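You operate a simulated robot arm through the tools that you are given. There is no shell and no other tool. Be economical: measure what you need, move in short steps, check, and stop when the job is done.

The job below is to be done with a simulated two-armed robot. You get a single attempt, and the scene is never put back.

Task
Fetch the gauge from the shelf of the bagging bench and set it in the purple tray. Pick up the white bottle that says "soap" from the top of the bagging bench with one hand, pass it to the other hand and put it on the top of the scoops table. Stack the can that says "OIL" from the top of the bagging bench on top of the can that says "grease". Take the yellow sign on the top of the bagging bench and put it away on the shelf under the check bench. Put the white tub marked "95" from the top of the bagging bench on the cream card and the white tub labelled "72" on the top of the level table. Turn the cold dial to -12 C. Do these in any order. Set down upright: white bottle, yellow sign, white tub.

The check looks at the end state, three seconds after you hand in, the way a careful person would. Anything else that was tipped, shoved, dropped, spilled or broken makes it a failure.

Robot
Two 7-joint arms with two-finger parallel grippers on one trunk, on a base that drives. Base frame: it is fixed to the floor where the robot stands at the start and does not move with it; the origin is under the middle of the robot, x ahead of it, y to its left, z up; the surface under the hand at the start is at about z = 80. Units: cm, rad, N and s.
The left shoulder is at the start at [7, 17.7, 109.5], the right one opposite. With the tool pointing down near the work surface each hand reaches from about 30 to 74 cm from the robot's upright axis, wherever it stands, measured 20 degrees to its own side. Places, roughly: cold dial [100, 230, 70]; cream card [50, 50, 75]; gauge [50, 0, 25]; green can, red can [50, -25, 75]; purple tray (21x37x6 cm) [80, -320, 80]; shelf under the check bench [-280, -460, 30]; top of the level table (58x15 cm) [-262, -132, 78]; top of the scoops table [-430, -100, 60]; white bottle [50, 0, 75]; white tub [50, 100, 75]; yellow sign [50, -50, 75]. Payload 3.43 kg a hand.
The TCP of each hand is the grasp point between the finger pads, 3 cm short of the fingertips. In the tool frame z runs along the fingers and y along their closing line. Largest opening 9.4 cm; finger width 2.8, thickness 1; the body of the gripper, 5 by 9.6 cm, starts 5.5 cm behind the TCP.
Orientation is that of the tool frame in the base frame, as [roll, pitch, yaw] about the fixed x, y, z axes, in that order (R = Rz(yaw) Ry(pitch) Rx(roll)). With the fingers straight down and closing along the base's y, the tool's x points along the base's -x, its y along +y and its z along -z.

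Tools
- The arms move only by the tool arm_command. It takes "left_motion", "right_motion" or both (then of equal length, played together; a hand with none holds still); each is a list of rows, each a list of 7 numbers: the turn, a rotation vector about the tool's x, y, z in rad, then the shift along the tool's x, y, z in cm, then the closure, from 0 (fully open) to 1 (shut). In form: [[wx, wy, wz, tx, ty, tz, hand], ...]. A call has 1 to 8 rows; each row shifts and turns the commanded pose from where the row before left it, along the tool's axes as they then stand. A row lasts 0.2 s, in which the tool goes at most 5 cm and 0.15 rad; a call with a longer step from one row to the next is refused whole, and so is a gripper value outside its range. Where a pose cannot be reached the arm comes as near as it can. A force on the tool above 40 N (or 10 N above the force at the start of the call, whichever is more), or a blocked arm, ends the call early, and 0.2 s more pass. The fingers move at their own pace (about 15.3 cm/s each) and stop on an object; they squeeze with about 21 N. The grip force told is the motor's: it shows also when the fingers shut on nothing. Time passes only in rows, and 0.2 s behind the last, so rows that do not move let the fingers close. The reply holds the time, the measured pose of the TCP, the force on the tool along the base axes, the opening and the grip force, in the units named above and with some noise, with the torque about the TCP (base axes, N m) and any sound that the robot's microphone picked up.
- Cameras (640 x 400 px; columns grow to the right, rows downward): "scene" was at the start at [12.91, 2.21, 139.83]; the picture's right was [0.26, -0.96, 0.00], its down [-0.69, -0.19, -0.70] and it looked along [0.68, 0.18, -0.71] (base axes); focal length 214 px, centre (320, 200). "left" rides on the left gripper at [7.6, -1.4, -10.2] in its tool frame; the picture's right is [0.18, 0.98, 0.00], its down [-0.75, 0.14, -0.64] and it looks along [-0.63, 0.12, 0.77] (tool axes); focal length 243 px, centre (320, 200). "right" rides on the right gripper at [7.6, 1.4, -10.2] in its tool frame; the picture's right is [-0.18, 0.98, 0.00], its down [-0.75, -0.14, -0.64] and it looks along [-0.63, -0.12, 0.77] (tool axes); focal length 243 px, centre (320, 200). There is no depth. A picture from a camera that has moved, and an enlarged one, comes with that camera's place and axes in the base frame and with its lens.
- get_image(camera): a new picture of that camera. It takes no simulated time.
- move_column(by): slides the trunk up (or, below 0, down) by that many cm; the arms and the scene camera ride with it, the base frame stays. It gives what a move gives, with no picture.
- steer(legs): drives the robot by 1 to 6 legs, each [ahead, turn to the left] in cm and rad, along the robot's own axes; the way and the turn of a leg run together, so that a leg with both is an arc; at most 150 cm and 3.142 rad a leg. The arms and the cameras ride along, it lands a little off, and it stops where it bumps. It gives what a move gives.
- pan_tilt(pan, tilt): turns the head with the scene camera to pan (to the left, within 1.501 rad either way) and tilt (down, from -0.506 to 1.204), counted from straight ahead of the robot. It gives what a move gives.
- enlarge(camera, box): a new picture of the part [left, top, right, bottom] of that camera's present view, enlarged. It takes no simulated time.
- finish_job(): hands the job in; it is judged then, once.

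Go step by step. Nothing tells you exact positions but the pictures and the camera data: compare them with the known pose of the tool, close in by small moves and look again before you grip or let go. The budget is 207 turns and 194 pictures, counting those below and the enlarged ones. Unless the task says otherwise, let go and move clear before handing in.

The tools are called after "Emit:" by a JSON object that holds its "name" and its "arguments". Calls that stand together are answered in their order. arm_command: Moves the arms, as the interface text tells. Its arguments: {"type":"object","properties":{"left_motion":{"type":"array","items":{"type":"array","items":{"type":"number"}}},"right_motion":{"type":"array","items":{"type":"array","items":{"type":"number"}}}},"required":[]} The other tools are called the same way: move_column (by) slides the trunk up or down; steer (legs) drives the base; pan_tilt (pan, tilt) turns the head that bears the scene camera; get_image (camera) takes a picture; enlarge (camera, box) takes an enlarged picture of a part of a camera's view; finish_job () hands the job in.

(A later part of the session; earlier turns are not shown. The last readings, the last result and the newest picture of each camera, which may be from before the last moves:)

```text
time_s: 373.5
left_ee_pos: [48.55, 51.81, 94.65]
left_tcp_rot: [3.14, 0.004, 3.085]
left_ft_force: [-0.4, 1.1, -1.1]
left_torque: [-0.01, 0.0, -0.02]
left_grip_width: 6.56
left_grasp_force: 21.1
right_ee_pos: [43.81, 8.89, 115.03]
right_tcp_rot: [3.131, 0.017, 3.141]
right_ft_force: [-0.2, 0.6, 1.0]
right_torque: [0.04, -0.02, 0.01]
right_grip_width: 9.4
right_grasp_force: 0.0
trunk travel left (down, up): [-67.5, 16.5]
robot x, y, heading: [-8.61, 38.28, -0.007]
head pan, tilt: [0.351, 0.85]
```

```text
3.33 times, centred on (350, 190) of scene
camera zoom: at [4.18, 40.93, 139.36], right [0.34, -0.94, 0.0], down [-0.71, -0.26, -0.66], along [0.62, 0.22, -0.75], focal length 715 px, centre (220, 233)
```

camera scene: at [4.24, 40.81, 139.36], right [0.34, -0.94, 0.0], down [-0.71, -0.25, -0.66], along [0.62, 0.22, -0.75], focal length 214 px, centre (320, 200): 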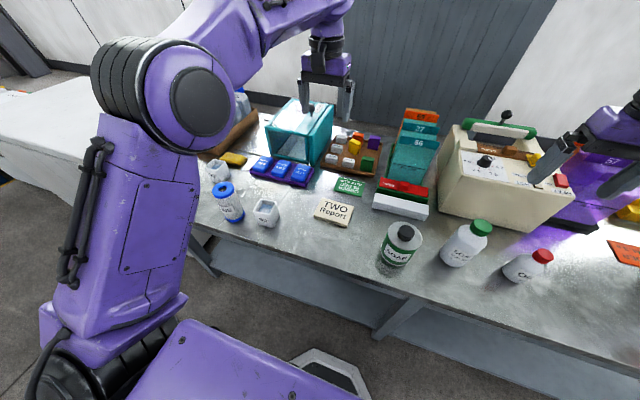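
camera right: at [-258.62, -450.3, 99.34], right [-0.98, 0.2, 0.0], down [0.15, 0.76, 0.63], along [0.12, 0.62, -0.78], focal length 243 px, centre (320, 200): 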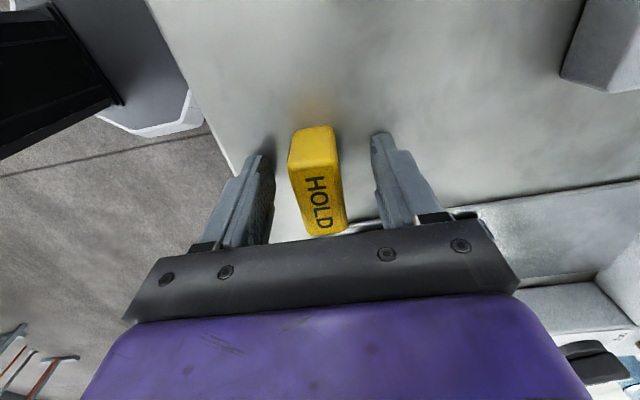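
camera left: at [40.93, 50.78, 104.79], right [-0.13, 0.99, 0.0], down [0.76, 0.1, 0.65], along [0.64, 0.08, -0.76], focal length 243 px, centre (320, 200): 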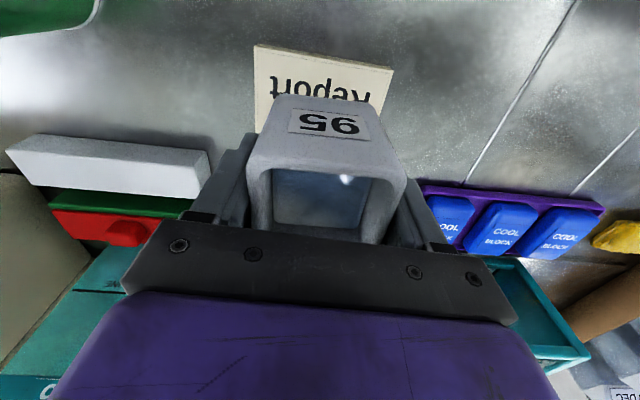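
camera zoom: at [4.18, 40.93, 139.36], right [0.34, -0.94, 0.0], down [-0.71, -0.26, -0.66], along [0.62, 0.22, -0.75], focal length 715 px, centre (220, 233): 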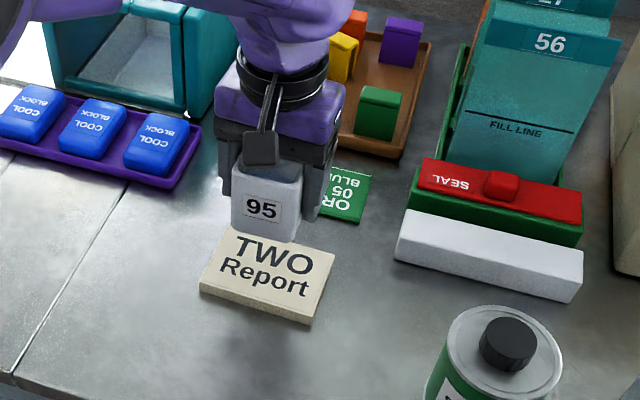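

Emit:
{"name": "arm_command", "arguments": {"left_motion": [[0, 0, 0, 0, -0.2, 3, 1], [0, 0, 0, 0, 0, 3, 1], [0, 0, 0, 0, 0, 1.8, 1], [0, 0, 0, 0, 0, 0, 1]]}}

Emit:
{"name": "arm_command", "arguments": {"left_motion": [[0, 0, 0, 0, 0, 0.5, 1], [0, 0, 0, 0, 0, 0, 1]]}}

Emit:
{"name": "arm_command", "arguments": {"left_motion": [[0, 0, 0, 0, 0, 0.4, 1], [0, 0, 0, 0, 0, 0, 1]]}}

Emit:
{"name": "enlarge", "arguments": {"camera": "scene", "box": [290, 150, 390, 240]}}

```text
time_s: 374.5
left_ee_pos: [48.54, 51.66, 86.77]
left_tcp_rot: [3.137, 0.001, 3.083]
left_ft_force: [0.2, 0.0, -1.0]
left_torque: [0.0, -0.03, -0.01]
left_grip_width: 6.53
left_grasp_force: 21.0
right_ee_pos: [43.96, 8.98, 115.13]
right_tcp_rot: [3.131, 0.018, 3.139]
right_ft_force: [0.1, -0.6, 0.9]
right_torque: [0.01, 0.03, -0.02]
right_grip_width: 9.38
right_grasp_force: 0.1
trunk travel left (down, up): [-67.5, 16.5]
robot x, y, heading: [-8.22, 37.99, -0.004]
head pan, tilt: [0.351, 0.85]
```

```text
time_s: 375.1
left_ee_pos: [48.44, 51.64, 86.34]
left_tcp_rot: [3.138, 0.005, 3.084]
left_ft_force: [0.2, -0.5, -1.3]
left_torque: [0.02, -0.01, 0.02]
left_grip_width: 6.51
left_grasp_force: 21.1
right_ee_pos: [44.0, 8.84, 114.98]
right_tcp_rot: [3.131, 0.017, 3.139]
right_ft_force: [-0.2, -0.5, 0.0]
right_torque: [0.02, -0.03, -0.05]
right_grip_width: 9.4
right_grasp_force: 0.1
trunk travel left (down, up): [-67.5, 16.5]
robot x, y, heading: [-8.06, 38.3, -0.005]
head pan, tilt: [0.351, 0.85]
```

```text
time_s: 375.7
left_ee_pos: [48.65, 51.65, 85.88]
left_tcp_rot: [3.138, 0.006, 3.084]
left_ft_force: [-0.3, -1.0, -1.2]
left_torque: [0.04, 0.01, 0.01]
left_grip_width: 6.52
left_grasp_force: 21.1
right_ee_pos: [43.93, 8.92, 115.13]
right_tcp_rot: [3.131, 0.017, 3.139]
right_ft_force: [-0.2, 0.7, -0.4]
right_torque: [0.02, 0.02, 0.02]
right_grip_width: 9.41
right_grasp_force: 0.0
trunk travel left (down, up): [-67.5, 16.5]
robot x, y, heading: [-8.49, 38.34, -0.009]
head pan, tilt: [0.351, 0.85]
```

```text
4.44 times, centred on (340, 195) of scene
camera zoom: at [4.23, 40.83, 139.36], right [0.34, -0.94, 0.0], down [-0.71, -0.25, -0.66], along [0.62, 0.22, -0.75], focal length 953 px, centre (231, 222)
```

zoom: 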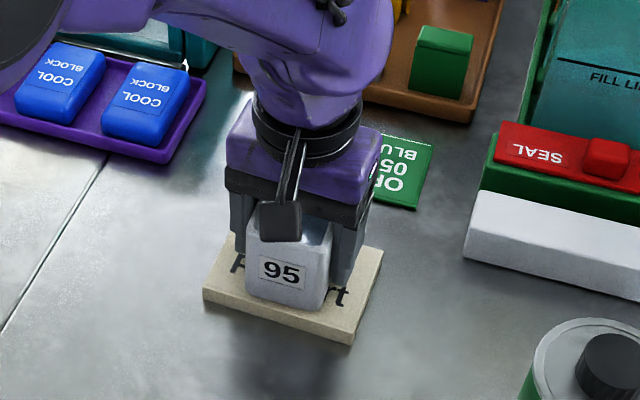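

Good placement over the card. Continue lowering until contact.

Emit:
{"name": "arm_command", "arguments": {"left_motion": [[0, 0, 0, 0, 0, 0.35, 1], [0, 0, 0, 0, 0, 0, 1]]}}

Emit:
{"name": "arm_command", "arguments": {"left_motion": [[0, 0, 0, 0, 0, 0.3, 1], [0, 0, 0, 0, 0, 0, 1]]}}

```text
time_s: 376.3
left_ee_pos: [48.51, 51.7, 85.88]
left_tcp_rot: [3.138, 0.006, 3.084]
left_ft_force: [1.0, 0.3, 11.1]
left_torque: [-0.12, 0.09, 0.07]
left_grip_width: 6.51
left_grasp_force: 21.1
right_ee_pos: [43.76, 8.8, 115.17]
right_tcp_rot: [3.13, 0.019, 3.141]
right_ft_force: [-0.5, -0.5, -0.6]
right_torque: [0.02, 0.04, -0.02]
right_grip_width: 9.41
right_grasp_force: 0.0
trunk travel left (down, up): [-67.5, 16.5]
robot x, y, heading: [-8.34, 37.93, -0.008]
head pan, tilt: [0.351, 0.85]
```

```text
time_s: 376.9
left_ee_pos: [48.53, 51.57, 85.45]
left_tcp_rot: [3.138, 0.009, 3.084]
left_ft_force: [2.3, -1.0, 18.1]
left_torque: [-0.07, -0.02, 0.29]
left_grip_width: 6.43
left_grasp_force: 20.9
right_ee_pos: [43.66, 8.77, 115.2]
right_tcp_rot: [3.129, 0.019, 3.14]
right_ft_force: [-0.5, -0.4, 0.2]
right_torque: [0.01, 0.01, 0.01]
right_grip_width: 9.4
right_grasp_force: 0.1
trunk travel left (down, up): [-67.5, 16.5]
robot x, y, heading: [-8.42, 37.93, -0.006]
head pan, tilt: [0.351, 0.85]
```

Emit:
{"name": "arm_command", "arguments": {"left_motion": [[0, 0, 0, 0, 0, -0.3, 1], [0, 0, 0, 0, 0, 0, 0.25], [0, 0, 0, 0, 0, 0, 0.12], [0, 0, 0, 0, 0, 0, 0.12]]}}

Emit:
{"name": "arm_command", "arguments": {"left_motion": [[0, 0, 0, 0, 0, -2, 0.12], [0, 0, 0, 0, 0, -4, 0.12], [0, 0, 0, 0, 0, -5, 0.12], [0, 0, 0, 0, 0, -5, 0.12], [0, 0, 0, 0, 0, -5, 0.12], [0, 0, 0, 0, 4.5, 0, 0.12], [0, 0, 0, 0, 4.5, 0, 0.12], [0, 0, 0, 0, 4.5, 0, 0.12]]}}

Emit:
{"name": "get_image", "arguments": {"camera": "scene"}}

Emit:
{"name": "get_image", "arguments": {"camera": "right"}}

```text
time_s: 377.9
left_ee_pos: [48.55, 51.62, 85.59]
left_tcp_rot: [3.139, 0.003, 3.084]
left_ft_force: [0.3, 0.6, -0.6]
left_torque: [-0.01, 0.02, 0.01]
left_grip_width: 8.28
left_grasp_force: 0.1
right_ee_pos: [43.92, 8.98, 115.1]
right_tcp_rot: [3.133, 0.016, 3.141]
right_ft_force: [0.1, -0.9, 0.5]
right_torque: [-0.01, -0.01, -0.03]
right_grip_width: 9.4
right_grasp_force: 0.0
trunk travel left (down, up): [-67.5, 16.5]
robot x, y, heading: [-8.12, 38.01, -0.005]
head pan, tilt: [0.351, 0.85]
```

```text
time_s: 379.7
left_ee_pos: [49.18, 65.31, 106.37]
left_tcp_rot: [3.14, 0.006, 3.081]
left_ft_force: [-0.1, -0.3, 0.0]
left_torque: [-0.05, 0.01, 0.01]
left_grip_width: 8.25
left_grasp_force: 0.1
right_ee_pos: [43.9, 9.0, 115.04]
right_tcp_rot: [3.131, 0.019, 3.138]
right_ft_force: [0.6, 0.8, 0.6]
right_torque: [-0.02, 0.0, 0.01]
right_grip_width: 9.42
right_grasp_force: 0.0
trunk travel left (down, up): [-67.5, 16.5]
robot x, y, heading: [-7.97, 38.06, -0.002]
head pan, tilt: [0.351, 0.85]
```

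```text
50 pictures are left
camera scene: at [4.22, 40.98, 139.36], right [0.34, -0.94, 0.0], down [-0.71, -0.26, -0.66], along [0.62, 0.22, -0.75], focal length 214 px, centre (320, 200)
```

scene: 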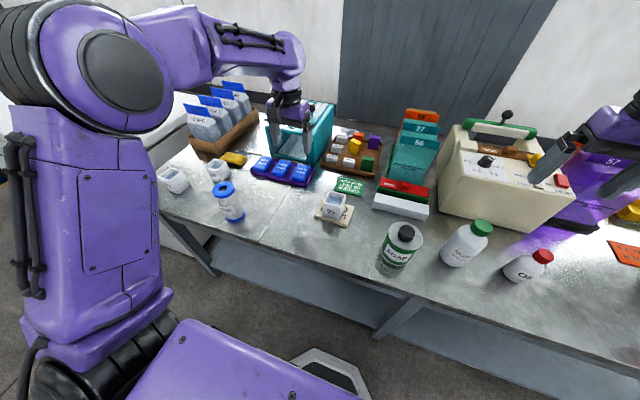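

```text
49 pictures are left
camera right: at [36.21, 10.39, 125.12], right [0.18, 0.98, 0.01], down [0.74, -0.15, 0.65], along [0.64, -0.11, -0.76], focal length 243 px, centre (320, 200)
```

right: 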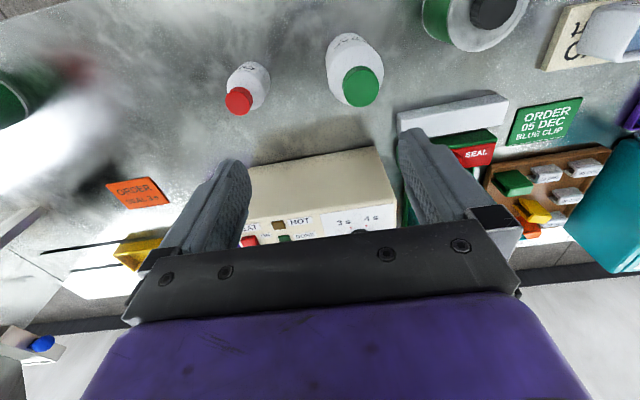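

Tub 95 sits on the card. Next is the soap bottle (axis about [44,13.8], top about z 97). I'll grip its body with the right hand tilted forward, so the left hand can later take it by the cap; first back up 14 cm and tilt.

Emit:
{"name": "steer", "arguments": {"legs": [[-14, 0]]}}

Emit:
{"name": "arm_command", "arguments": {"right_motion": [[0, -0.15, 0, 0, 0, 0, 0], [0, -0.15, 0, 0, 0, 0, 0], [0, -0.15, 0, 0, 0, 0, 0], [0, -0.15, 0, 0, 0, 0, 0], [0, -0.15, 0, 0, 0, 0, 0], [0, 0, 0, 0, 0, 0, 0]]}}

Emit:
{"name": "get_image", "arguments": {"camera": "right"}}

```text
time_s: 381.0
left_ee_pos: [35.6, 65.18, 106.35]
left_tcp_rot: [3.139, 0.004, 3.084]
left_ft_force: [0.2, -0.2, -0.1]
left_torque: [0.0, 0.0, 0.03]
left_grip_width: 8.26
left_grasp_force: 0.0
right_ee_pos: [30.16, 8.85, 114.97]
right_tcp_rot: [3.131, 0.016, 3.141]
right_ft_force: [-0.7, -0.7, -1.6]
right_torque: [-0.02, -0.02, 0.03]
right_grip_width: 9.39
right_grasp_force: 0.1
trunk travel left (down, up): [-67.5, 16.5]
robot x, y, heading: [-21.69, 38.31, -0.01]
head pan, tilt: [0.351, 0.85]
```

```text
time_s: 382.4
left_ee_pos: [35.34, 65.23, 106.29]
left_tcp_rot: [3.139, 0.005, 3.083]
left_ft_force: [-0.9, -1.0, -0.2]
left_torque: [-0.01, -0.01, 0.01]
left_grip_width: 8.25
left_grasp_force: 0.1
right_ee_pos: [30.07, 9.04, 115.02]
right_tcp_rot: [3.127, 0.768, 3.129]
right_ft_force: [0.6, 0.2, 0.6]
right_torque: [0.04, -0.01, 0.02]
right_grip_width: 9.42
right_grasp_force: 0.1
trunk travel left (down, up): [-67.5, 16.5]
robot x, y, heading: [-22.11, 38.2, -0.008]
head pan, tilt: [0.351, 0.85]
```

```text
48 pictures are left
camera right: at [17.62, 10.46, 117.04], right [0.13, 0.98, 0.14], down [0.1, -0.15, 0.98], along [0.99, -0.12, -0.11], focal length 243 px, centre (320, 200)
```

right: 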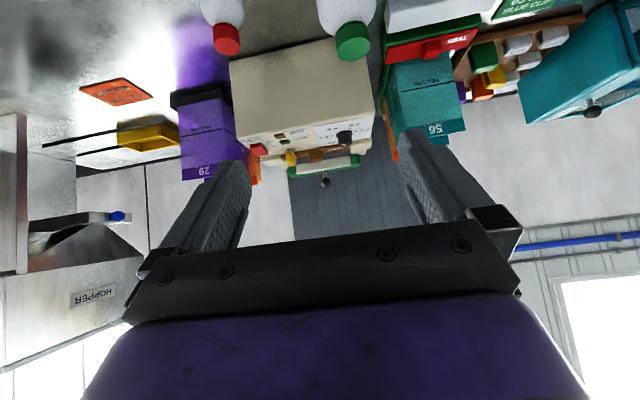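

Emit:
{"name": "arm_command", "arguments": {"right_motion": [[0, 0, 0, 1.86, 0.94, 3.9, 0], [0, 0, 0, 1.86, 0.94, 3.9, 0], [0, 0, 0, 1.86, 0.94, 3.9, 0], [0, 0, 0, 1.86, 0.94, 3.9, 0], [0, 0, 0, 1.86, 0.94, 3.9, 0], [0, 0, 0, 0, 0, 0, 0]]}}

Emit:
{"name": "get_image", "arguments": {"camera": "right"}}

```text
time_s: 383.8
left_ee_pos: [35.36, 65.26, 106.35]
left_tcp_rot: [3.139, 0.005, 3.082]
left_ft_force: [0.8, -0.6, 0.0]
left_torque: [-0.03, -0.01, 0.02]
left_grip_width: 8.29
left_grasp_force: 0.0
right_ee_pos: [36.9, 13.9, 94.63]
right_tcp_rot: [3.129, 0.768, 3.131]
right_ft_force: [-0.7, -0.5, 0.5]
right_torque: [-0.03, -0.01, -0.04]
right_grip_width: 9.38
right_grasp_force: 0.1
trunk travel left (down, up): [-67.5, 16.5]
robot x, y, heading: [-22.19, 38.09, -0.006]
head pan, tilt: [0.351, 0.85]
```

```text
47 pictures are left
camera right: at [24.47, 15.37, 96.77], right [0.13, 0.98, 0.14], down [0.1, -0.15, 0.98], along [0.99, -0.12, -0.11], focal length 243 px, centre (320, 200)
```

right: 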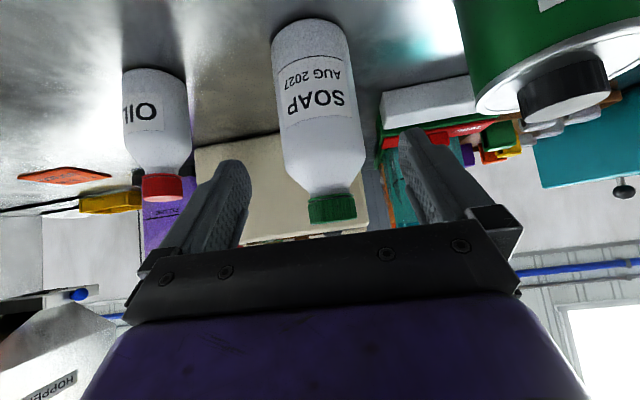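

Emit:
{"name": "arm_command", "arguments": {"right_motion": [[0, 0, 0, 0, -0.1, 3, 0], [0, 0, 0, 0, 0, 3, 0], [0, 0, 0, 0, 0, 2.5, 0], [0, 0, 0, 0, 0, 0, 0]]}}

Emit:
{"name": "get_image", "arguments": {"camera": "right"}}

```text
time_s: 384.8
left_ee_pos: [35.4, 65.1, 106.39]
left_tcp_rot: [3.14, 0.007, 3.084]
left_ft_force: [0.1, -0.1, 1.2]
left_torque: [0.0, -0.02, 0.02]
left_grip_width: 8.28
left_grasp_force: 0.1
right_ee_pos: [42.83, 13.63, 88.51]
right_tcp_rot: [3.126, 0.766, 3.129]
right_ft_force: [-0.2, 0.5, -0.5]
right_torque: [-0.02, -0.04, -0.04]
right_grip_width: 9.42
right_grasp_force: 0.0
trunk travel left (down, up): [-67.5, 16.5]
robot x, y, heading: [-22.04, 38.58, -0.002]
head pan, tilt: [0.351, 0.85]
```

```text
46 pictures are left
camera right: at [30.34, 15.12, 90.49], right [0.13, 0.98, 0.14], down [0.1, -0.15, 0.98], along [0.99, -0.12, -0.12], focal length 243 px, centre (320, 200)
```

right: 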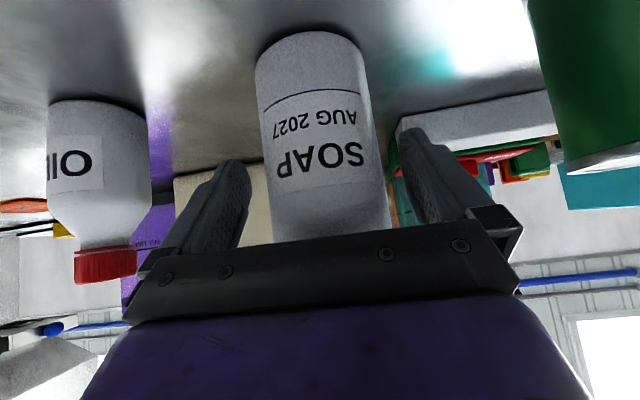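

Emit:
{"name": "arm_command", "arguments": {"right_motion": [[0, 0, 0, 0, 0, 0, 0.2], [0, 0, 0, 0, 0, 0, 0.5], [0, 0, 0, 0, 0, 0, 1], [0, 0, 0, 0, 0, 0, 1]]}}

Emit:
{"name": "arm_command", "arguments": {"right_motion": [[0, 0, 0, -0.7, 0, -0.72, 1], [0, 0, 0, -2.1, 0, -2.16, 1], [0, 0, 0, -2.8, 0, -2.9, 1], [0, 0, 0, -2.8, 0, -2.9, 1], [0, 0, 0, -2.8, 0, -2.9, 1], [0, 0, 0, 0, 0, 0, 1]]}}

Emit:
{"name": "get_image", "arguments": {"camera": "scene"}}

```text
time_s: 385.8
left_ee_pos: [35.4, 65.24, 106.4]
left_tcp_rot: [3.137, 0.002, 3.084]
left_ft_force: [-0.1, 0.1, 0.1]
left_torque: [0.0, 0.0, -0.03]
left_grip_width: 8.29
left_grasp_force: 0.0
right_ee_pos: [42.86, 13.56, 88.37]
right_tcp_rot: [3.126, 0.766, 3.131]
right_ft_force: [0.9, 1.9, 0.7]
right_torque: [-0.03, -0.03, 0.08]
right_grip_width: 7.07
right_grasp_force: 20.8
trunk travel left (down, up): [-67.5, 16.5]
robot x, y, heading: [-22.35, 38.28, -0.005]
head pan, tilt: [0.351, 0.85]
```

```text
time_s: 387.2
left_ee_pos: [35.55, 65.13, 106.24]
left_tcp_rot: [3.138, 0.003, 3.083]
left_ft_force: [-0.1, 0.6, -0.2]
left_torque: [0.0, -0.01, 0.03]
left_grip_width: 8.27
left_grasp_force: 0.1
right_ee_pos: [43.05, 13.71, 104.48]
right_tcp_rot: [3.128, 0.765, 3.131]
right_ft_force: [-0.2, 0.5, -6.2]
right_torque: [0.0, 0.11, 0.02]
right_grip_width: 7.1
right_grasp_force: 21.1
trunk travel left (down, up): [-67.5, 16.5]
robot x, y, heading: [-22.15, 38.3, 0.0]
head pan, tilt: [0.351, 0.85]
```

```text
45 pictures are left
camera scene: at [-9.43, 40.87, 139.34], right [0.34, -0.94, 0.0], down [-0.71, -0.25, -0.66], along [0.62, 0.22, -0.75], focal length 214 px, centre (320, 200)
```

scene: 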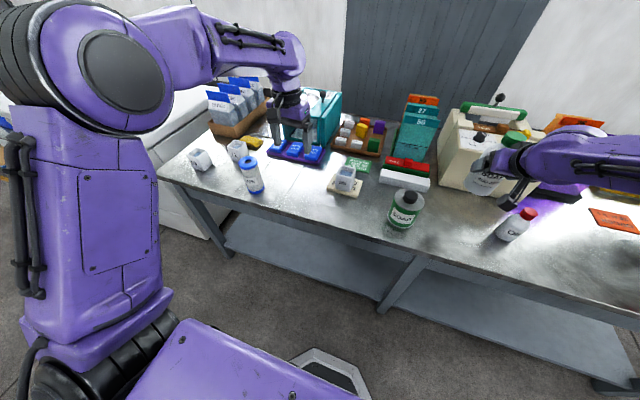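

Soap bottle lifted. Tuck it up a bit and reposition to fetch tub 72 with the left hand.

Emit:
{"name": "arm_command", "arguments": {"right_motion": [[0, 0, 0, 0.55, 0, -4.2, 1], [0, 0, 0, 0.55, 0, -4.2, 1], [0, 0, 0, 0.55, 0, -4.2, 1], [0, 0, 0, 0, 0, 0, 1]]}}

Emit:
{"name": "steer", "arguments": {"legs": [[-30, 0], [0, 1.571], [34, 0], [0, -1.571], [44, 0]]}}

Emit:
{"name": "get_image", "arguments": {"camera": "left"}}

Emit:
{"name": "get_image", "arguments": {"camera": "scene"}}

```text
time_s: 388.2
left_ee_pos: [35.48, 65.37, 106.08]
left_tcp_rot: [-3.141, 0.002, 3.085]
left_ft_force: [-0.8, 0.3, -0.4]
left_torque: [-0.05, -0.02, 0.03]
left_grip_width: 8.26
left_grasp_force: 0.1
right_ee_pos: [32.9, 13.81, 112.48]
right_tcp_rot: [3.132, 0.767, 3.133]
right_ft_force: [0.4, 0.1, -5.1]
right_torque: [0.01, 0.13, -0.02]
right_grip_width: 7.05
right_grasp_force: 20.6
trunk travel left (down, up): [-67.5, 16.5]
robot x, y, heading: [-22.16, 37.87, -0.002]
head pan, tilt: [0.351, 0.85]
```

```text
time_s: 402.1
left_ee_pos: [49.38, 97.66, 106.34]
left_tcp_rot: [3.138, 0.004, 3.081]
left_ft_force: [0.5, -0.2, 0.7]
left_torque: [0.04, -0.02, 0.01]
left_grip_width: 8.26
left_grasp_force: 0.1
right_ee_pos: [46.68, 45.9, 112.46]
right_tcp_rot: [3.127, 0.767, 3.125]
right_ft_force: [-0.9, 0.0, -5.4]
right_torque: [0.0, 0.13, -0.01]
right_grip_width: 7.08
right_grasp_force: 21.1
trunk travel left (down, up): [-67.5, 16.5]
robot x, y, heading: [-8.05, 70.92, -0.008]
head pan, tilt: [0.351, 0.85]
```

```text
44 pictures are left
camera left: at [41.77, 96.56, 116.48], right [-0.12, 0.99, 0.0], down [0.76, 0.09, 0.65], along [0.64, 0.08, -0.76], focal length 243 px, centre (320, 200)
```

left: 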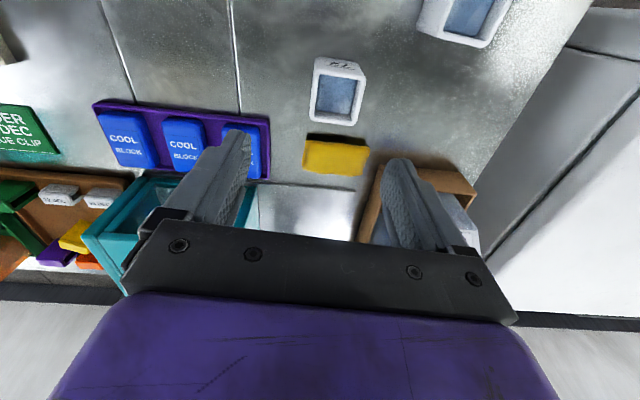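

```text
43 pictures are left
camera scene: at [4.24, 73.44, 139.36], right [0.34, -0.94, 0.0], down [-0.71, -0.25, -0.66], along [0.62, 0.22, -0.75], focal length 214 px, centre (320, 200)
```

scene: 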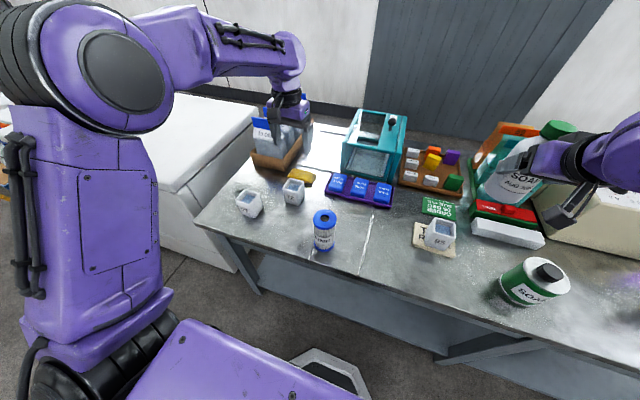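

Emit:
{"name": "enlarge", "arguments": {"camera": "scene", "box": [220, 165, 340, 235]}}

Emit:
{"name": "enlarge", "arguments": {"camera": "left", "box": [280, 30, 400, 190]}}

```text
5.33 times, centred on (280, 200) of scene
camera zoom: at [4.24, 73.44, 139.36], right [0.34, -0.94, 0.0], down [-0.71, -0.25, -0.66], along [0.62, 0.22, -0.75], focal length 1144 px, centre (533, 200)
```

zoom: 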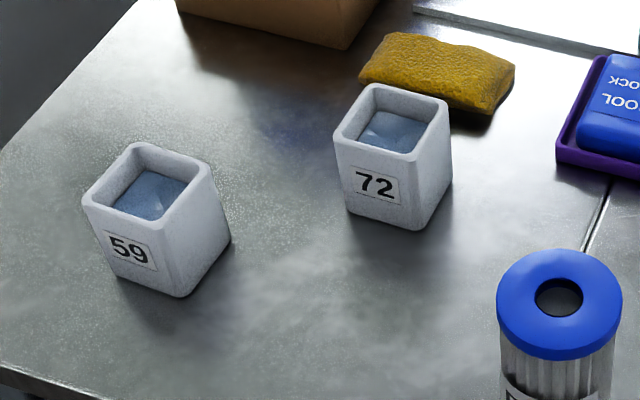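

```text
2.50 times, centred on (340, 110) of left
camera zoom: at [41.77, 96.56, 116.48], right [-0.12, 0.99, 0.0], down [0.76, 0.09, 0.65], along [0.64, 0.08, -0.76], focal length 606 px, centre (270, 425)
```

zoom: 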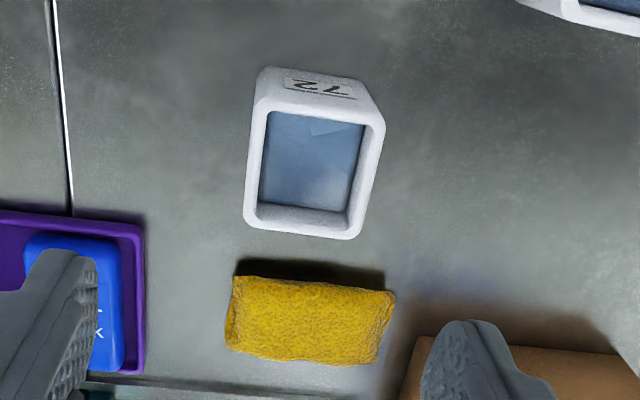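

Tub 72 is the one at about [51.3,100]. I lower the left hand on it.

Emit:
{"name": "arm_command", "arguments": {"left_motion": [[0, 0, 0.03, -1.76, 2.46, 1, 0.12], [0, 0, 0, 0, 0, 4.5, 0.12], [0, 0, 0, 0, 0, 4.5, 0.12], [0, 0, 0, 0, 0, 3, 0.12], [0, 0, 0, 0, 0, 0, 0.12]]}}

Emit:
{"name": "get_image", "arguments": {"camera": "left"}}

```text
time_s: 403.3
left_ee_pos: [51.5, 100.06, 93.32]
left_tcp_rot: [3.139, 0.005, 3.05]
left_ft_force: [-0.5, 0.4, -0.2]
left_torque: [-0.02, -0.04, 0.01]
left_grip_width: 8.3
left_grasp_force: 0.0
right_ee_pos: [46.56, 45.94, 112.46]
right_tcp_rot: [3.125, 0.768, 3.126]
right_ft_force: [0.1, 0.5, -5.8]
right_torque: [0.0, 0.16, -0.03]
right_grip_width: 7.09
right_grasp_force: 20.9
trunk travel left (down, up): [-67.5, 16.5]
robot x, y, heading: [-8.45, 70.94, -0.016]
head pan, tilt: [0.351, 0.85]
```

```text
40 pictures are left
camera left: at [43.81, 99.16, 103.51], right [-0.09, 1.0, 0.0], down [0.76, 0.07, 0.65], along [0.64, 0.06, -0.76], focal length 243 px, centre (320, 200)
```

left: 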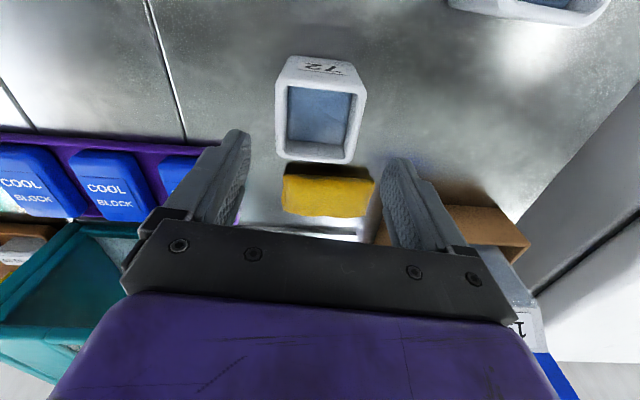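

Emit:
{"name": "arm_command", "arguments": {"left_motion": [[0, 0, -0.07, 0.5, 0, 3, 0.12], [0, 0, 0, 0, 0, 3, 0.12], [0, 0, 0, 0, 0, 2.8, 0.12], [0, 0, 0, 0, 0, 0, 0.2], [0, 0, 0, 0, 0, 0, 0.6], [0, 0, 0, 0, 0, 0, 1], [0, 0, 0, 0, 0, 0, 1]]}}

Emit:
{"name": "get_image", "arguments": {"camera": "left"}}

```text
time_s: 404.9
left_ee_pos: [50.9, 100.13, 84.41]
left_tcp_rot: [3.139, 0.004, 3.121]
left_ft_force: [-0.3, -0.7, 0.2]
left_torque: [-0.01, 0.05, 0.0]
left_grip_width: 6.41
left_grasp_force: 21.2
right_ee_pos: [46.73, 45.94, 112.52]
right_tcp_rot: [3.127, 0.766, 3.127]
right_ft_force: [-0.2, 0.2, -4.7]
right_torque: [0.03, 0.16, 0.01]
right_grip_width: 7.07
right_grasp_force: 20.9
trunk travel left (down, up): [-67.5, 16.5]
robot x, y, heading: [-8.22, 70.86, -0.008]
head pan, tilt: [0.351, 0.85]
```

```text
39 pictures are left
camera left: at [43.39, 98.91, 94.7], right [-0.16, 0.99, 0.0], down [0.75, 0.12, 0.65], along [0.64, 0.11, -0.76], focal length 243 px, centre (320, 200)
```

left: 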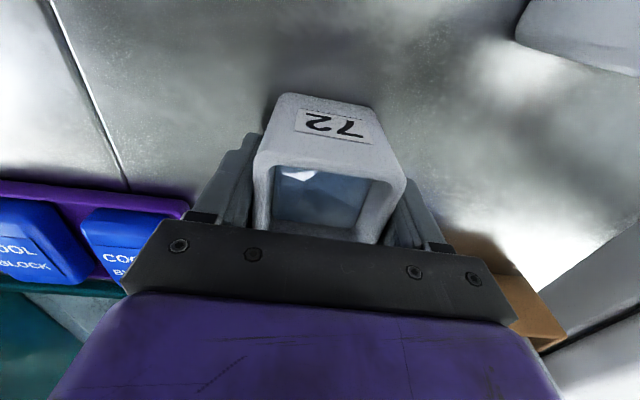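

Tub 72 gripped. Lift, back off and turn toward the level table to look.

Emit:
{"name": "arm_command", "arguments": {"left_motion": [[0, 0, 0, 0, 0, -1.5, 1], [0, 0, 0, 0, 0, -3, 1], [0, 0, 0, 0, 0, -4, 1], [0, 0, 0, 0, 0, -4, 1], [0, 0, 0, 0, 0, -4, 1], [0, 0, 0, 0, 0, -3, 1], [0, 0, 0, 0, 0, 0, 1]]}}

Emit:
{"name": "steer", "arguments": {"legs": [[-45, 0], [0, -2.37], [60, 0]]}}

Emit:
{"name": "pan_tilt", "arguments": {"pan": 0.0, "tilt": 0.35}}

Emit:
{"name": "get_image", "arguments": {"camera": "scene"}}

```text
time_s: 406.5
left_ee_pos: [50.88, 100.02, 104.05]
left_tcp_rot: [3.141, 0.004, 3.121]
left_ft_force: [0.4, -0.6, -0.5]
left_torque: [0.01, 0.0, -0.04]
left_grip_width: 6.4
left_grasp_force: 21.1
right_ee_pos: [46.78, 46.03, 112.48]
right_tcp_rot: [3.126, 0.764, 3.128]
right_ft_force: [0.2, 0.6, -5.5]
right_torque: [0.01, 0.11, 0.05]
right_grip_width: 7.07
right_grasp_force: 21.1
trunk travel left (down, up): [-67.5, 16.5]
robot x, y, heading: [-8.07, 70.36, -0.01]
head pan, tilt: [0.351, 0.85]
```

```text
time_s: 417.7
left_ee_pos: [-115.61, -32.73, 103.86]
left_tcp_rot: [3.137, 0.003, 0.764]
left_ft_force: [0.1, 0.3, -1.1]
left_torque: [0.0, -0.03, -0.04]
left_grip_width: 6.38
left_grasp_force: 21.2
right_ee_pos: [-150.91, 8.41, 112.52]
right_tcp_rot: [3.128, 0.766, 0.77]
right_ft_force: [-0.5, 0.8, -5.3]
right_torque: [0.13, -0.1, -0.02]
right_grip_width: 7.06
right_grasp_force: 21.4
trunk travel left (down, up): [-67.5, 16.5]
robot x, y, heading: [-94.66, 29.75, -2.362]
head pan, tilt: [0.351, 0.85]
```

```text
time_s: 418.6
left_ee_pos: [-115.55, -32.87, 103.95]
left_tcp_rot: [3.139, 0.004, 0.765]
left_ft_force: [0.2, 0.8, -1.7]
left_torque: [-0.03, -0.03, 0.01]
left_grip_width: 6.41
left_grasp_force: 20.8
right_ee_pos: [-150.9, 8.26, 112.48]
right_tcp_rot: [3.125, 0.766, 0.77]
right_ft_force: [0.1, 0.0, -5.1]
right_torque: [0.09, -0.11, 0.02]
right_grip_width: 7.08
right_grasp_force: 21.3
trunk travel left (down, up): [-67.5, 16.5]
robot x, y, heading: [-94.77, 29.52, -2.364]
head pan, tilt: [0.0, 0.351]
```

```text
38 pictures are left
camera scene: at [-104.75, 19.57, 143.71], right [-0.7, 0.71, 0.0], down [0.25, 0.24, -0.94], along [-0.67, -0.66, -0.35], focal length 214 px, centre (320, 200)
```

scene: 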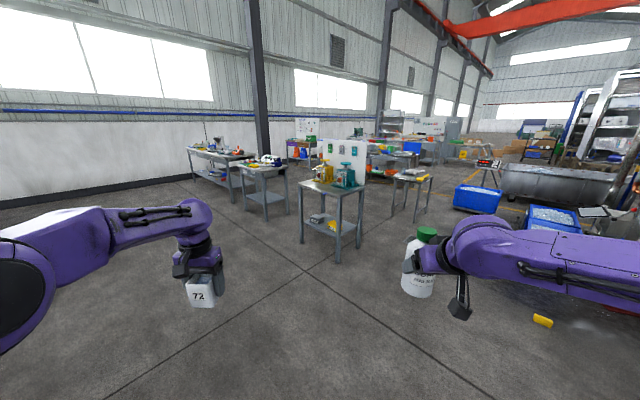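

Emit:
{"name": "enlarge", "arguments": {"camera": "scene", "box": [280, 130, 450, 270]}}

```text
2.86 times, centred on (365, 200) of scene
camera zoom: at [-104.75, 19.57, 143.71], right [-0.7, 0.71, 0.0], down [0.25, 0.24, -0.94], along [-0.67, -0.66, -0.35], focal length 613 px, centre (191, 200)
```

zoom: 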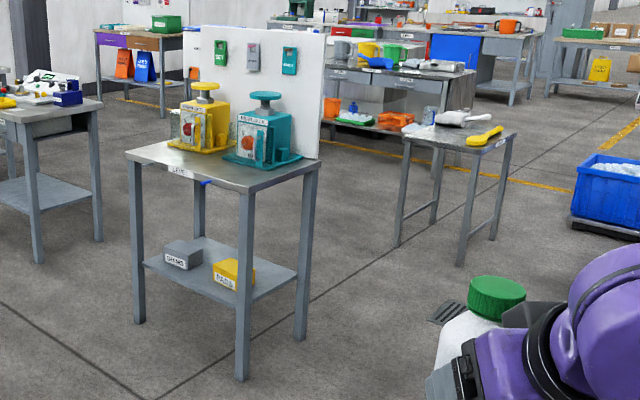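

The level table's front edge is at x about -248 (y -157 to -98), with a free strip in front of the devices. I drive up to face it.

Emit:
{"name": "steer", "arguments": {"legs": [[0, 0.206], [80, 0], [79, 0], [0, -0.983]]}}

Emit:
{"name": "pan_tilt", "arguments": {"pan": 0.2, "tilt": 0.6}}

Emit:
{"name": "get_image", "arguments": {"camera": "scene"}}

```text
time_s: 430.1
left_ee_pos: [-243.12, -132.64, 103.88]
left_tcp_rot: [3.139, 0.004, -0.025]
left_ft_force: [-0.1, -0.2, -2.0]
left_torque: [0.02, 0.01, -0.02]
left_grip_width: 6.39
left_grasp_force: 20.9
right_ee_pos: [-238.83, -78.57, 112.52]
right_tcp_rot: [3.125, 0.766, -0.019]
right_ft_force: [-0.6, 0.7, -6.0]
right_torque: [-0.02, -0.12, -0.02]
right_grip_width: 7.07
right_grasp_force: 21.1
trunk travel left (down, up): [-67.5, 16.5]
robot x, y, heading: [-183.9, -103.72, 3.128]
head pan, tilt: [0.0, 0.351]
```

```text
time_s: 430.8
left_ee_pos: [-243.12, -132.64, 103.96]
left_tcp_rot: [3.138, 0.004, -0.027]
left_ft_force: [-0.3, -0.1, -2.2]
left_torque: [0.03, 0.03, -0.01]
left_grip_width: 6.42
left_grasp_force: 21.0
right_ee_pos: [-238.8, -78.52, 112.64]
right_tcp_rot: [3.127, 0.765, -0.019]
right_ft_force: [0.0, 0.6, -5.7]
right_torque: [0.03, -0.13, -0.02]
right_grip_width: 7.07
right_grasp_force: 20.8
trunk travel left (down, up): [-67.5, 16.5]
robot x, y, heading: [-184.31, -103.85, 3.128]
head pan, tilt: [0.201, 0.6]
```

```text
36 pictures are left
camera scene: at [-197.69, -105.19, 141.44], right [-0.19, 0.98, 0.0], down [0.56, 0.1, -0.82], along [-0.81, -0.15, -0.57], focal length 214 px, centre (320, 200)
```

scene: 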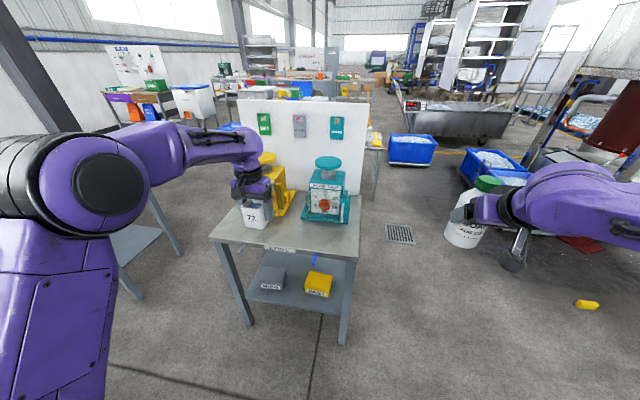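

Emit:
{"name": "steer", "arguments": {"legs": [[16, 0]]}}

Emit:
{"name": "arm_command", "arguments": {"left_motion": [[0, 0, 0, 0, 0, 4, 1], [0, 0, 0, 0, 0, 4, 1], [0, 0, 0, 0, 0, 4, 1], [0, 0, 0, 0, 0, 3, 1], [0, 0, 0, 0, 0, 0, 1]]}}

Emit:
{"name": "get_image", "arguments": {"camera": "left"}}

Emit:
{"name": "get_image", "arguments": {"camera": "scene"}}

```text
time_s: 432.2
left_ee_pos: [-258.86, -132.55, 104.03]
left_tcp_rot: [3.138, 0.005, -0.024]
left_ft_force: [0.2, -0.5, -1.0]
left_torque: [-0.04, 0.01, -0.01]
left_grip_width: 6.4
left_grasp_force: 21.2
right_ee_pos: [-254.63, -78.52, 112.5]
right_tcp_rot: [3.127, 0.767, -0.019]
right_ft_force: [0.1, 0.0, -4.7]
right_torque: [0.0, -0.16, -0.01]
right_grip_width: 7.04
right_grasp_force: 20.8
trunk travel left (down, up): [-67.5, 16.5]
robot x, y, heading: [-199.93, -103.36, 3.132]
head pan, tilt: [0.201, 0.6]
```

```text
time_s: 433.4
left_ee_pos: [-259.1, -132.69, 88.96]
left_tcp_rot: [3.138, 0.002, -0.024]
left_ft_force: [0.3, -0.6, -1.3]
left_torque: [0.01, -0.01, 0.01]
left_grip_width: 6.39
left_grasp_force: 20.7
right_ee_pos: [-254.72, -78.47, 112.44]
right_tcp_rot: [3.125, 0.765, -0.021]
right_ft_force: [-0.2, -0.6, -6.1]
right_torque: [0.0, -0.17, -0.02]
right_grip_width: 7.09
right_grasp_force: 20.8
trunk travel left (down, up): [-67.5, 16.5]
robot x, y, heading: [-199.91, -103.86, 3.129]
head pan, tilt: [0.201, 0.6]
```

```text
35 pictures are left
camera left: at [-251.24, -131.47, 99.14], right [0.16, -0.99, 0.0], down [-0.75, -0.12, 0.65], along [-0.64, -0.1, -0.76], focal length 243 px, centre (320, 200)
```

left: 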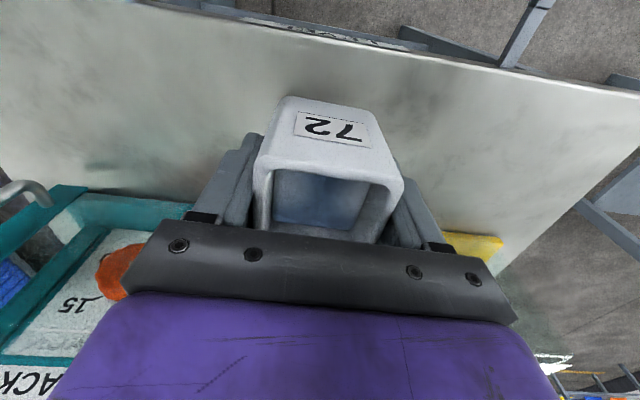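

```text
34 pictures are left
camera scene: at [-213.56, -105.0, 141.44], right [-0.19, 0.98, 0.0], down [0.56, 0.11, -0.82], along [-0.81, -0.15, -0.57], focal length 214 px, centre (320, 200)
```

scene: 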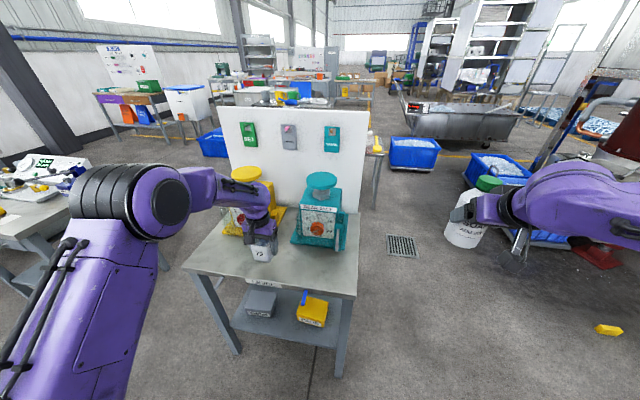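

Emit:
{"name": "arm_command", "arguments": {"left_motion": [[0, 0, 0, 0, 0, 2.5, 1], [0, 0, 0, 0, 0, 1, 1], [0, 0, 0, 0, 0, 0, 1]]}}

Emit:
{"name": "arm_command", "arguments": {"left_motion": [[0, 0, 0, 0, 0, 0.5, 1], [0, 0, 0, 0, 0, 0, 1]]}}

Emit:
{"name": "arm_command", "arguments": {"left_motion": [[0, 0, 0, 0, 0, 0.5, 1], [0, 0, 0, 0, 0, 0, 1]]}}

Emit:
{"name": "get_image", "arguments": {"camera": "left"}}

```text
time_s: 434.2
left_ee_pos: [-259.09, -132.87, 85.33]
left_tcp_rot: [3.138, 0.004, -0.026]
left_ft_force: [0.3, 0.5, -1.9]
left_torque: [0.0, 0.02, -0.01]
left_grip_width: 6.41
left_grasp_force: 21.0
right_ee_pos: [-254.77, -78.52, 112.41]
right_tcp_rot: [3.124, 0.767, -0.02]
right_ft_force: [0.5, -0.1, -5.8]
right_torque: [0.0, -0.12, -0.02]
right_grip_width: 7.08
right_grasp_force: 21.0
trunk travel left (down, up): [-67.5, 16.5]
robot x, y, heading: [-199.64, -103.95, 3.131]
head pan, tilt: [0.201, 0.6]
```

```text
time_s: 434.9
left_ee_pos: [-259.12, -132.69, 85.04]
left_tcp_rot: [3.138, 0.003, -0.026]
left_ft_force: [-0.3, 0.1, -1.1]
left_torque: [0.04, -0.01, -0.01]
left_grip_width: 6.4
left_grasp_force: 20.8
right_ee_pos: [-254.74, -78.47, 112.55]
right_tcp_rot: [3.129, 0.767, -0.02]
right_ft_force: [0.0, -0.2, -5.7]
right_torque: [-0.01, -0.15, 0.03]
right_grip_width: 7.07
right_grasp_force: 20.4
trunk travel left (down, up): [-67.5, 16.5]
robot x, y, heading: [-199.65, -103.2, 3.131]
head pan, tilt: [0.201, 0.6]
```

```text
time_s: 435.4
left_ee_pos: [-258.99, -132.61, 84.51]
left_tcp_rot: [3.14, 0.004, -0.025]
left_ft_force: [0.1, 0.1, -2.1]
left_torque: [0.01, 0.03, -0.04]
left_grip_width: 6.38
left_grasp_force: 20.7
right_ee_pos: [-254.78, -78.39, 112.41]
right_tcp_rot: [3.125, 0.767, -0.019]
right_ft_force: [-0.1, 0.6, -5.2]
right_torque: [-0.01, -0.18, 0.0]
right_grip_width: 7.06
right_grasp_force: 21.0
trunk travel left (down, up): [-67.5, 16.5]
robot x, y, heading: [-200.05, -103.69, 3.131]
head pan, tilt: [0.201, 0.6]
```

```text
33 pictures are left
camera left: at [-251.26, -131.4, 94.62], right [0.16, -0.99, 0.0], down [-0.75, -0.12, 0.65], along [-0.64, -0.1, -0.76], focal length 243 px, centre (320, 200)
```

left: 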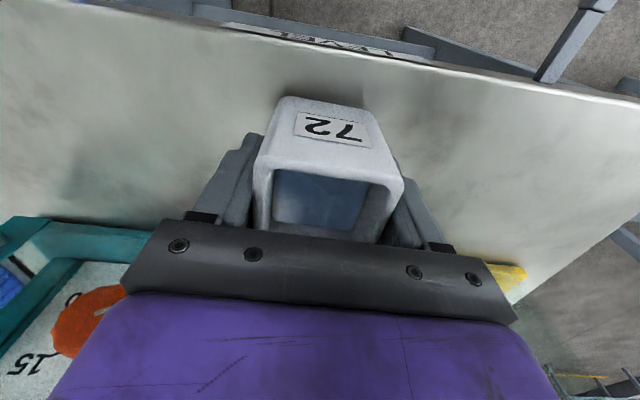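

Emit:
{"name": "arm_command", "arguments": {"left_motion": [[0, 0, 0, 0, 0, 0.5, 1], [0, 0, 0, 0, 0, 0, 1]]}}

Emit:
{"name": "arm_command", "arguments": {"left_motion": [[0, 0, 0, 0, 0, 0.5, 1], [0, 0, 0, 0, 0, 0, 1]]}}

Emit:
{"name": "arm_command", "arguments": {"left_motion": [[0, 0, 0, 0, 0, 0.4, 1], [0, 0, 0, 0, 0, 0, 1]]}}

```text
time_s: 436.1
left_ee_pos: [-258.99, -132.64, 83.97]
left_tcp_rot: [3.139, 0.004, -0.025]
left_ft_force: [0.4, 0.2, -2.1]
left_torque: [-0.01, -0.02, 0.05]
left_grip_width: 6.4
left_grasp_force: 20.6
right_ee_pos: [-254.65, -78.47, 112.44]
right_tcp_rot: [3.127, 0.767, -0.019]
right_ft_force: [-0.8, -0.9, -5.3]
right_torque: [0.02, -0.16, -0.02]
right_grip_width: 7.08
right_grasp_force: 20.3
trunk travel left (down, up): [-67.5, 16.5]
robot x, y, heading: [-199.8, -103.63, 3.13]
head pan, tilt: [0.201, 0.6]
```

```text
time_s: 436.6
left_ee_pos: [-259.13, -132.65, 83.5]
left_tcp_rot: [3.139, 0.004, -0.024]
left_ft_force: [-0.2, -0.6, -0.7]
left_torque: [-0.02, 0.02, -0.02]
left_grip_width: 6.42
left_grasp_force: 21.3
right_ee_pos: [-254.64, -78.52, 112.44]
right_tcp_rot: [3.127, 0.767, -0.018]
right_ft_force: [0.1, 0.1, -5.0]
right_torque: [0.0, -0.15, 0.01]
right_grip_width: 7.07
right_grasp_force: 21.0
trunk travel left (down, up): [-67.5, 16.5]
robot x, y, heading: [-199.95, -103.65, 3.132]
head pan, tilt: [0.201, 0.6]
```

```text
time_s: 437.2
left_ee_pos: [-258.93, -132.6, 83.05]
left_tcp_rot: [3.141, 0.004, -0.024]
left_ft_force: [-0.2, -0.5, -2.1]
left_torque: [0.02, 0.0, 0.01]
left_grip_width: 6.42
left_grasp_force: 21.3
right_ee_pos: [-254.71, -78.42, 112.34]
right_tcp_rot: [3.125, 0.767, -0.02]
right_ft_force: [0.9, 0.2, -3.9]
right_torque: [0.03, -0.14, 0.0]
right_grip_width: 7.08
right_grasp_force: 21.2
trunk travel left (down, up): [-67.5, 16.5]
robot x, y, heading: [-200.05, -103.75, 3.131]
head pan, tilt: [0.201, 0.6]
```

Emit:
{"name": "arm_command", "arguments": {"left_motion": [[0, 0, 0, 0, 0, 0.4, 1], [0, 0, 0, 0, 0, 0, 1]]}}

Emit:
{"name": "arm_command", "arguments": {"left_motion": [[0, 0, 0, 0, 0, 0.4, 1], [0, 0, 0, 0, 0, 0, 1]]}}

Emit:
{"name": "arm_command", "arguments": {"left_motion": [[0, 0, 0, 0, 0, 0.3, 1], [0, 0, 0, 0, 0, 0, 1]]}}

```text
time_s: 437.9
left_ee_pos: [-259.03, -132.58, 82.47]
left_tcp_rot: [3.141, 0.005, -0.024]
left_ft_force: [1.1, -1.0, -1.3]
left_torque: [0.0, 0.02, 0.03]
left_grip_width: 6.42
left_grasp_force: 21.0
right_ee_pos: [-254.71, -78.44, 112.45]
right_tcp_rot: [3.127, 0.767, -0.019]
right_ft_force: [0.0, -0.4, -5.7]
right_torque: [0.02, -0.17, -0.02]
right_grip_width: 7.09
right_grasp_force: 21.1
trunk travel left (down, up): [-67.5, 16.5]
robot x, y, heading: [-200.06, -103.76, 3.128]
head pan, tilt: [0.201, 0.6]
```

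```text
time_s: 438.4
left_ee_pos: [-259.03, -132.51, 82.55]
left_tcp_rot: [3.138, 0.009, -0.024]
left_ft_force: [-2.7, -3.0, 14.0]
left_torque: [0.2, -0.37, -0.08]
left_grip_width: 6.4
left_grasp_force: 21.2
right_ee_pos: [-254.61, -78.44, 112.59]
right_tcp_rot: [3.126, 0.767, -0.02]
right_ft_force: [-0.2, 0.6, -4.6]
right_torque: [0.05, -0.16, -0.01]
right_grip_width: 7.1
right_grasp_force: 21.0
trunk travel left (down, up): [-67.5, 16.5]
robot x, y, heading: [-199.77, -103.47, 3.132]
head pan, tilt: [0.201, 0.6]
```

```text
time_s: 439.1
left_ee_pos: [-258.97, -132.4, 82.1]
left_tcp_rot: [3.137, 0.007, -0.023]
left_ft_force: [-4.1, -3.1, 19.2]
left_torque: [0.1, 0.01, 0.0]
left_grip_width: 6.41
left_grasp_force: 20.8
right_ee_pos: [-254.66, -78.45, 112.63]
right_tcp_rot: [3.126, 0.769, -0.02]
right_ft_force: [0.1, -0.3, -4.6]
right_torque: [0.02, -0.15, -0.01]
right_grip_width: 7.08
right_grasp_force: 21.0
trunk travel left (down, up): [-67.5, 16.5]
robot x, y, heading: [-199.89, -103.67, 3.133]
head pan, tilt: [0.201, 0.6]
```

Contact reached. Release tub 72 and lift away.

Emit:
{"name": "arm_command", "arguments": {"left_motion": [[0, 0, 0, 0, 0, -0.3, 1], [0, 0, 0, 0, 0, 0, 0.25], [0, 0, 0, 0, 0, 0, 0.12], [0, 0, 0, 0, 0, 0, 0.12]]}}

Emit:
{"name": "arm_command", "arguments": {"left_motion": [[0, 0, 0, 0, 0, -2, 0.12], [0, 0, 0, 0, 0, -4, 0.12], [0, 0, 0, 0, 0, -5, 0.12], [0, 0, 0, 0, 0, -5, 0.12], [0, 0, 0, 0, 0, -5, 0.12], [0, 0, 0, 0, 0, 0, 0]]}}

Emit:
{"name": "get_image", "arguments": {"camera": "left"}}

```text
time_s: 440.1
left_ee_pos: [-259.07, -132.52, 82.19]
left_tcp_rot: [3.138, 0.002, -0.026]
left_ft_force: [0.8, -0.3, 0.1]
left_torque: [0.02, 0.01, 0.01]
left_grip_width: 8.28
left_grasp_force: 0.0
right_ee_pos: [-254.72, -78.45, 112.54]
right_tcp_rot: [3.126, 0.766, -0.02]
right_ft_force: [-0.5, -0.2, -6.2]
right_torque: [0.06, -0.17, 0.01]
right_grip_width: 7.06
right_grasp_force: 21.1
trunk travel left (down, up): [-67.5, 16.5]
robot x, y, heading: [-199.65, -103.25, 3.134]
head pan, tilt: [0.201, 0.6]
```

```text
time_s: 441.4
left_ee_pos: [-258.78, -132.34, 103.51]
left_tcp_rot: [3.14, 0.004, -0.025]
left_ft_force: [-0.1, -0.7, -0.5]
left_torque: [-0.01, -0.03, 0.01]
left_grip_width: 9.4
left_grasp_force: 0.1
right_ee_pos: [-254.83, -78.48, 112.38]
right_tcp_rot: [3.127, 0.765, -0.018]
right_ft_force: [0.3, -0.4, -5.1]
right_torque: [-0.03, -0.13, -0.03]
right_grip_width: 7.1
right_grasp_force: 21.0
trunk travel left (down, up): [-67.5, 16.5]
robot x, y, heading: [-199.5, -103.98, 3.129]
head pan, tilt: [0.201, 0.6]
```

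```text
32 pictures are left
camera left: at [-251.06, -131.06, 113.62], right [0.16, -0.99, 0.0], down [-0.75, -0.12, 0.64], along [-0.64, -0.1, -0.76], focal length 243 px, centre (320, 200)
```

left: 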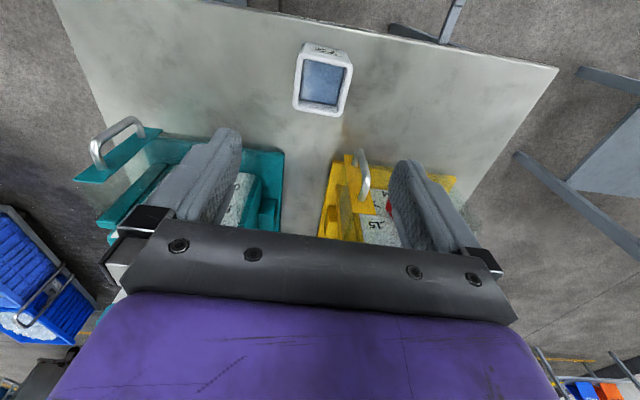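

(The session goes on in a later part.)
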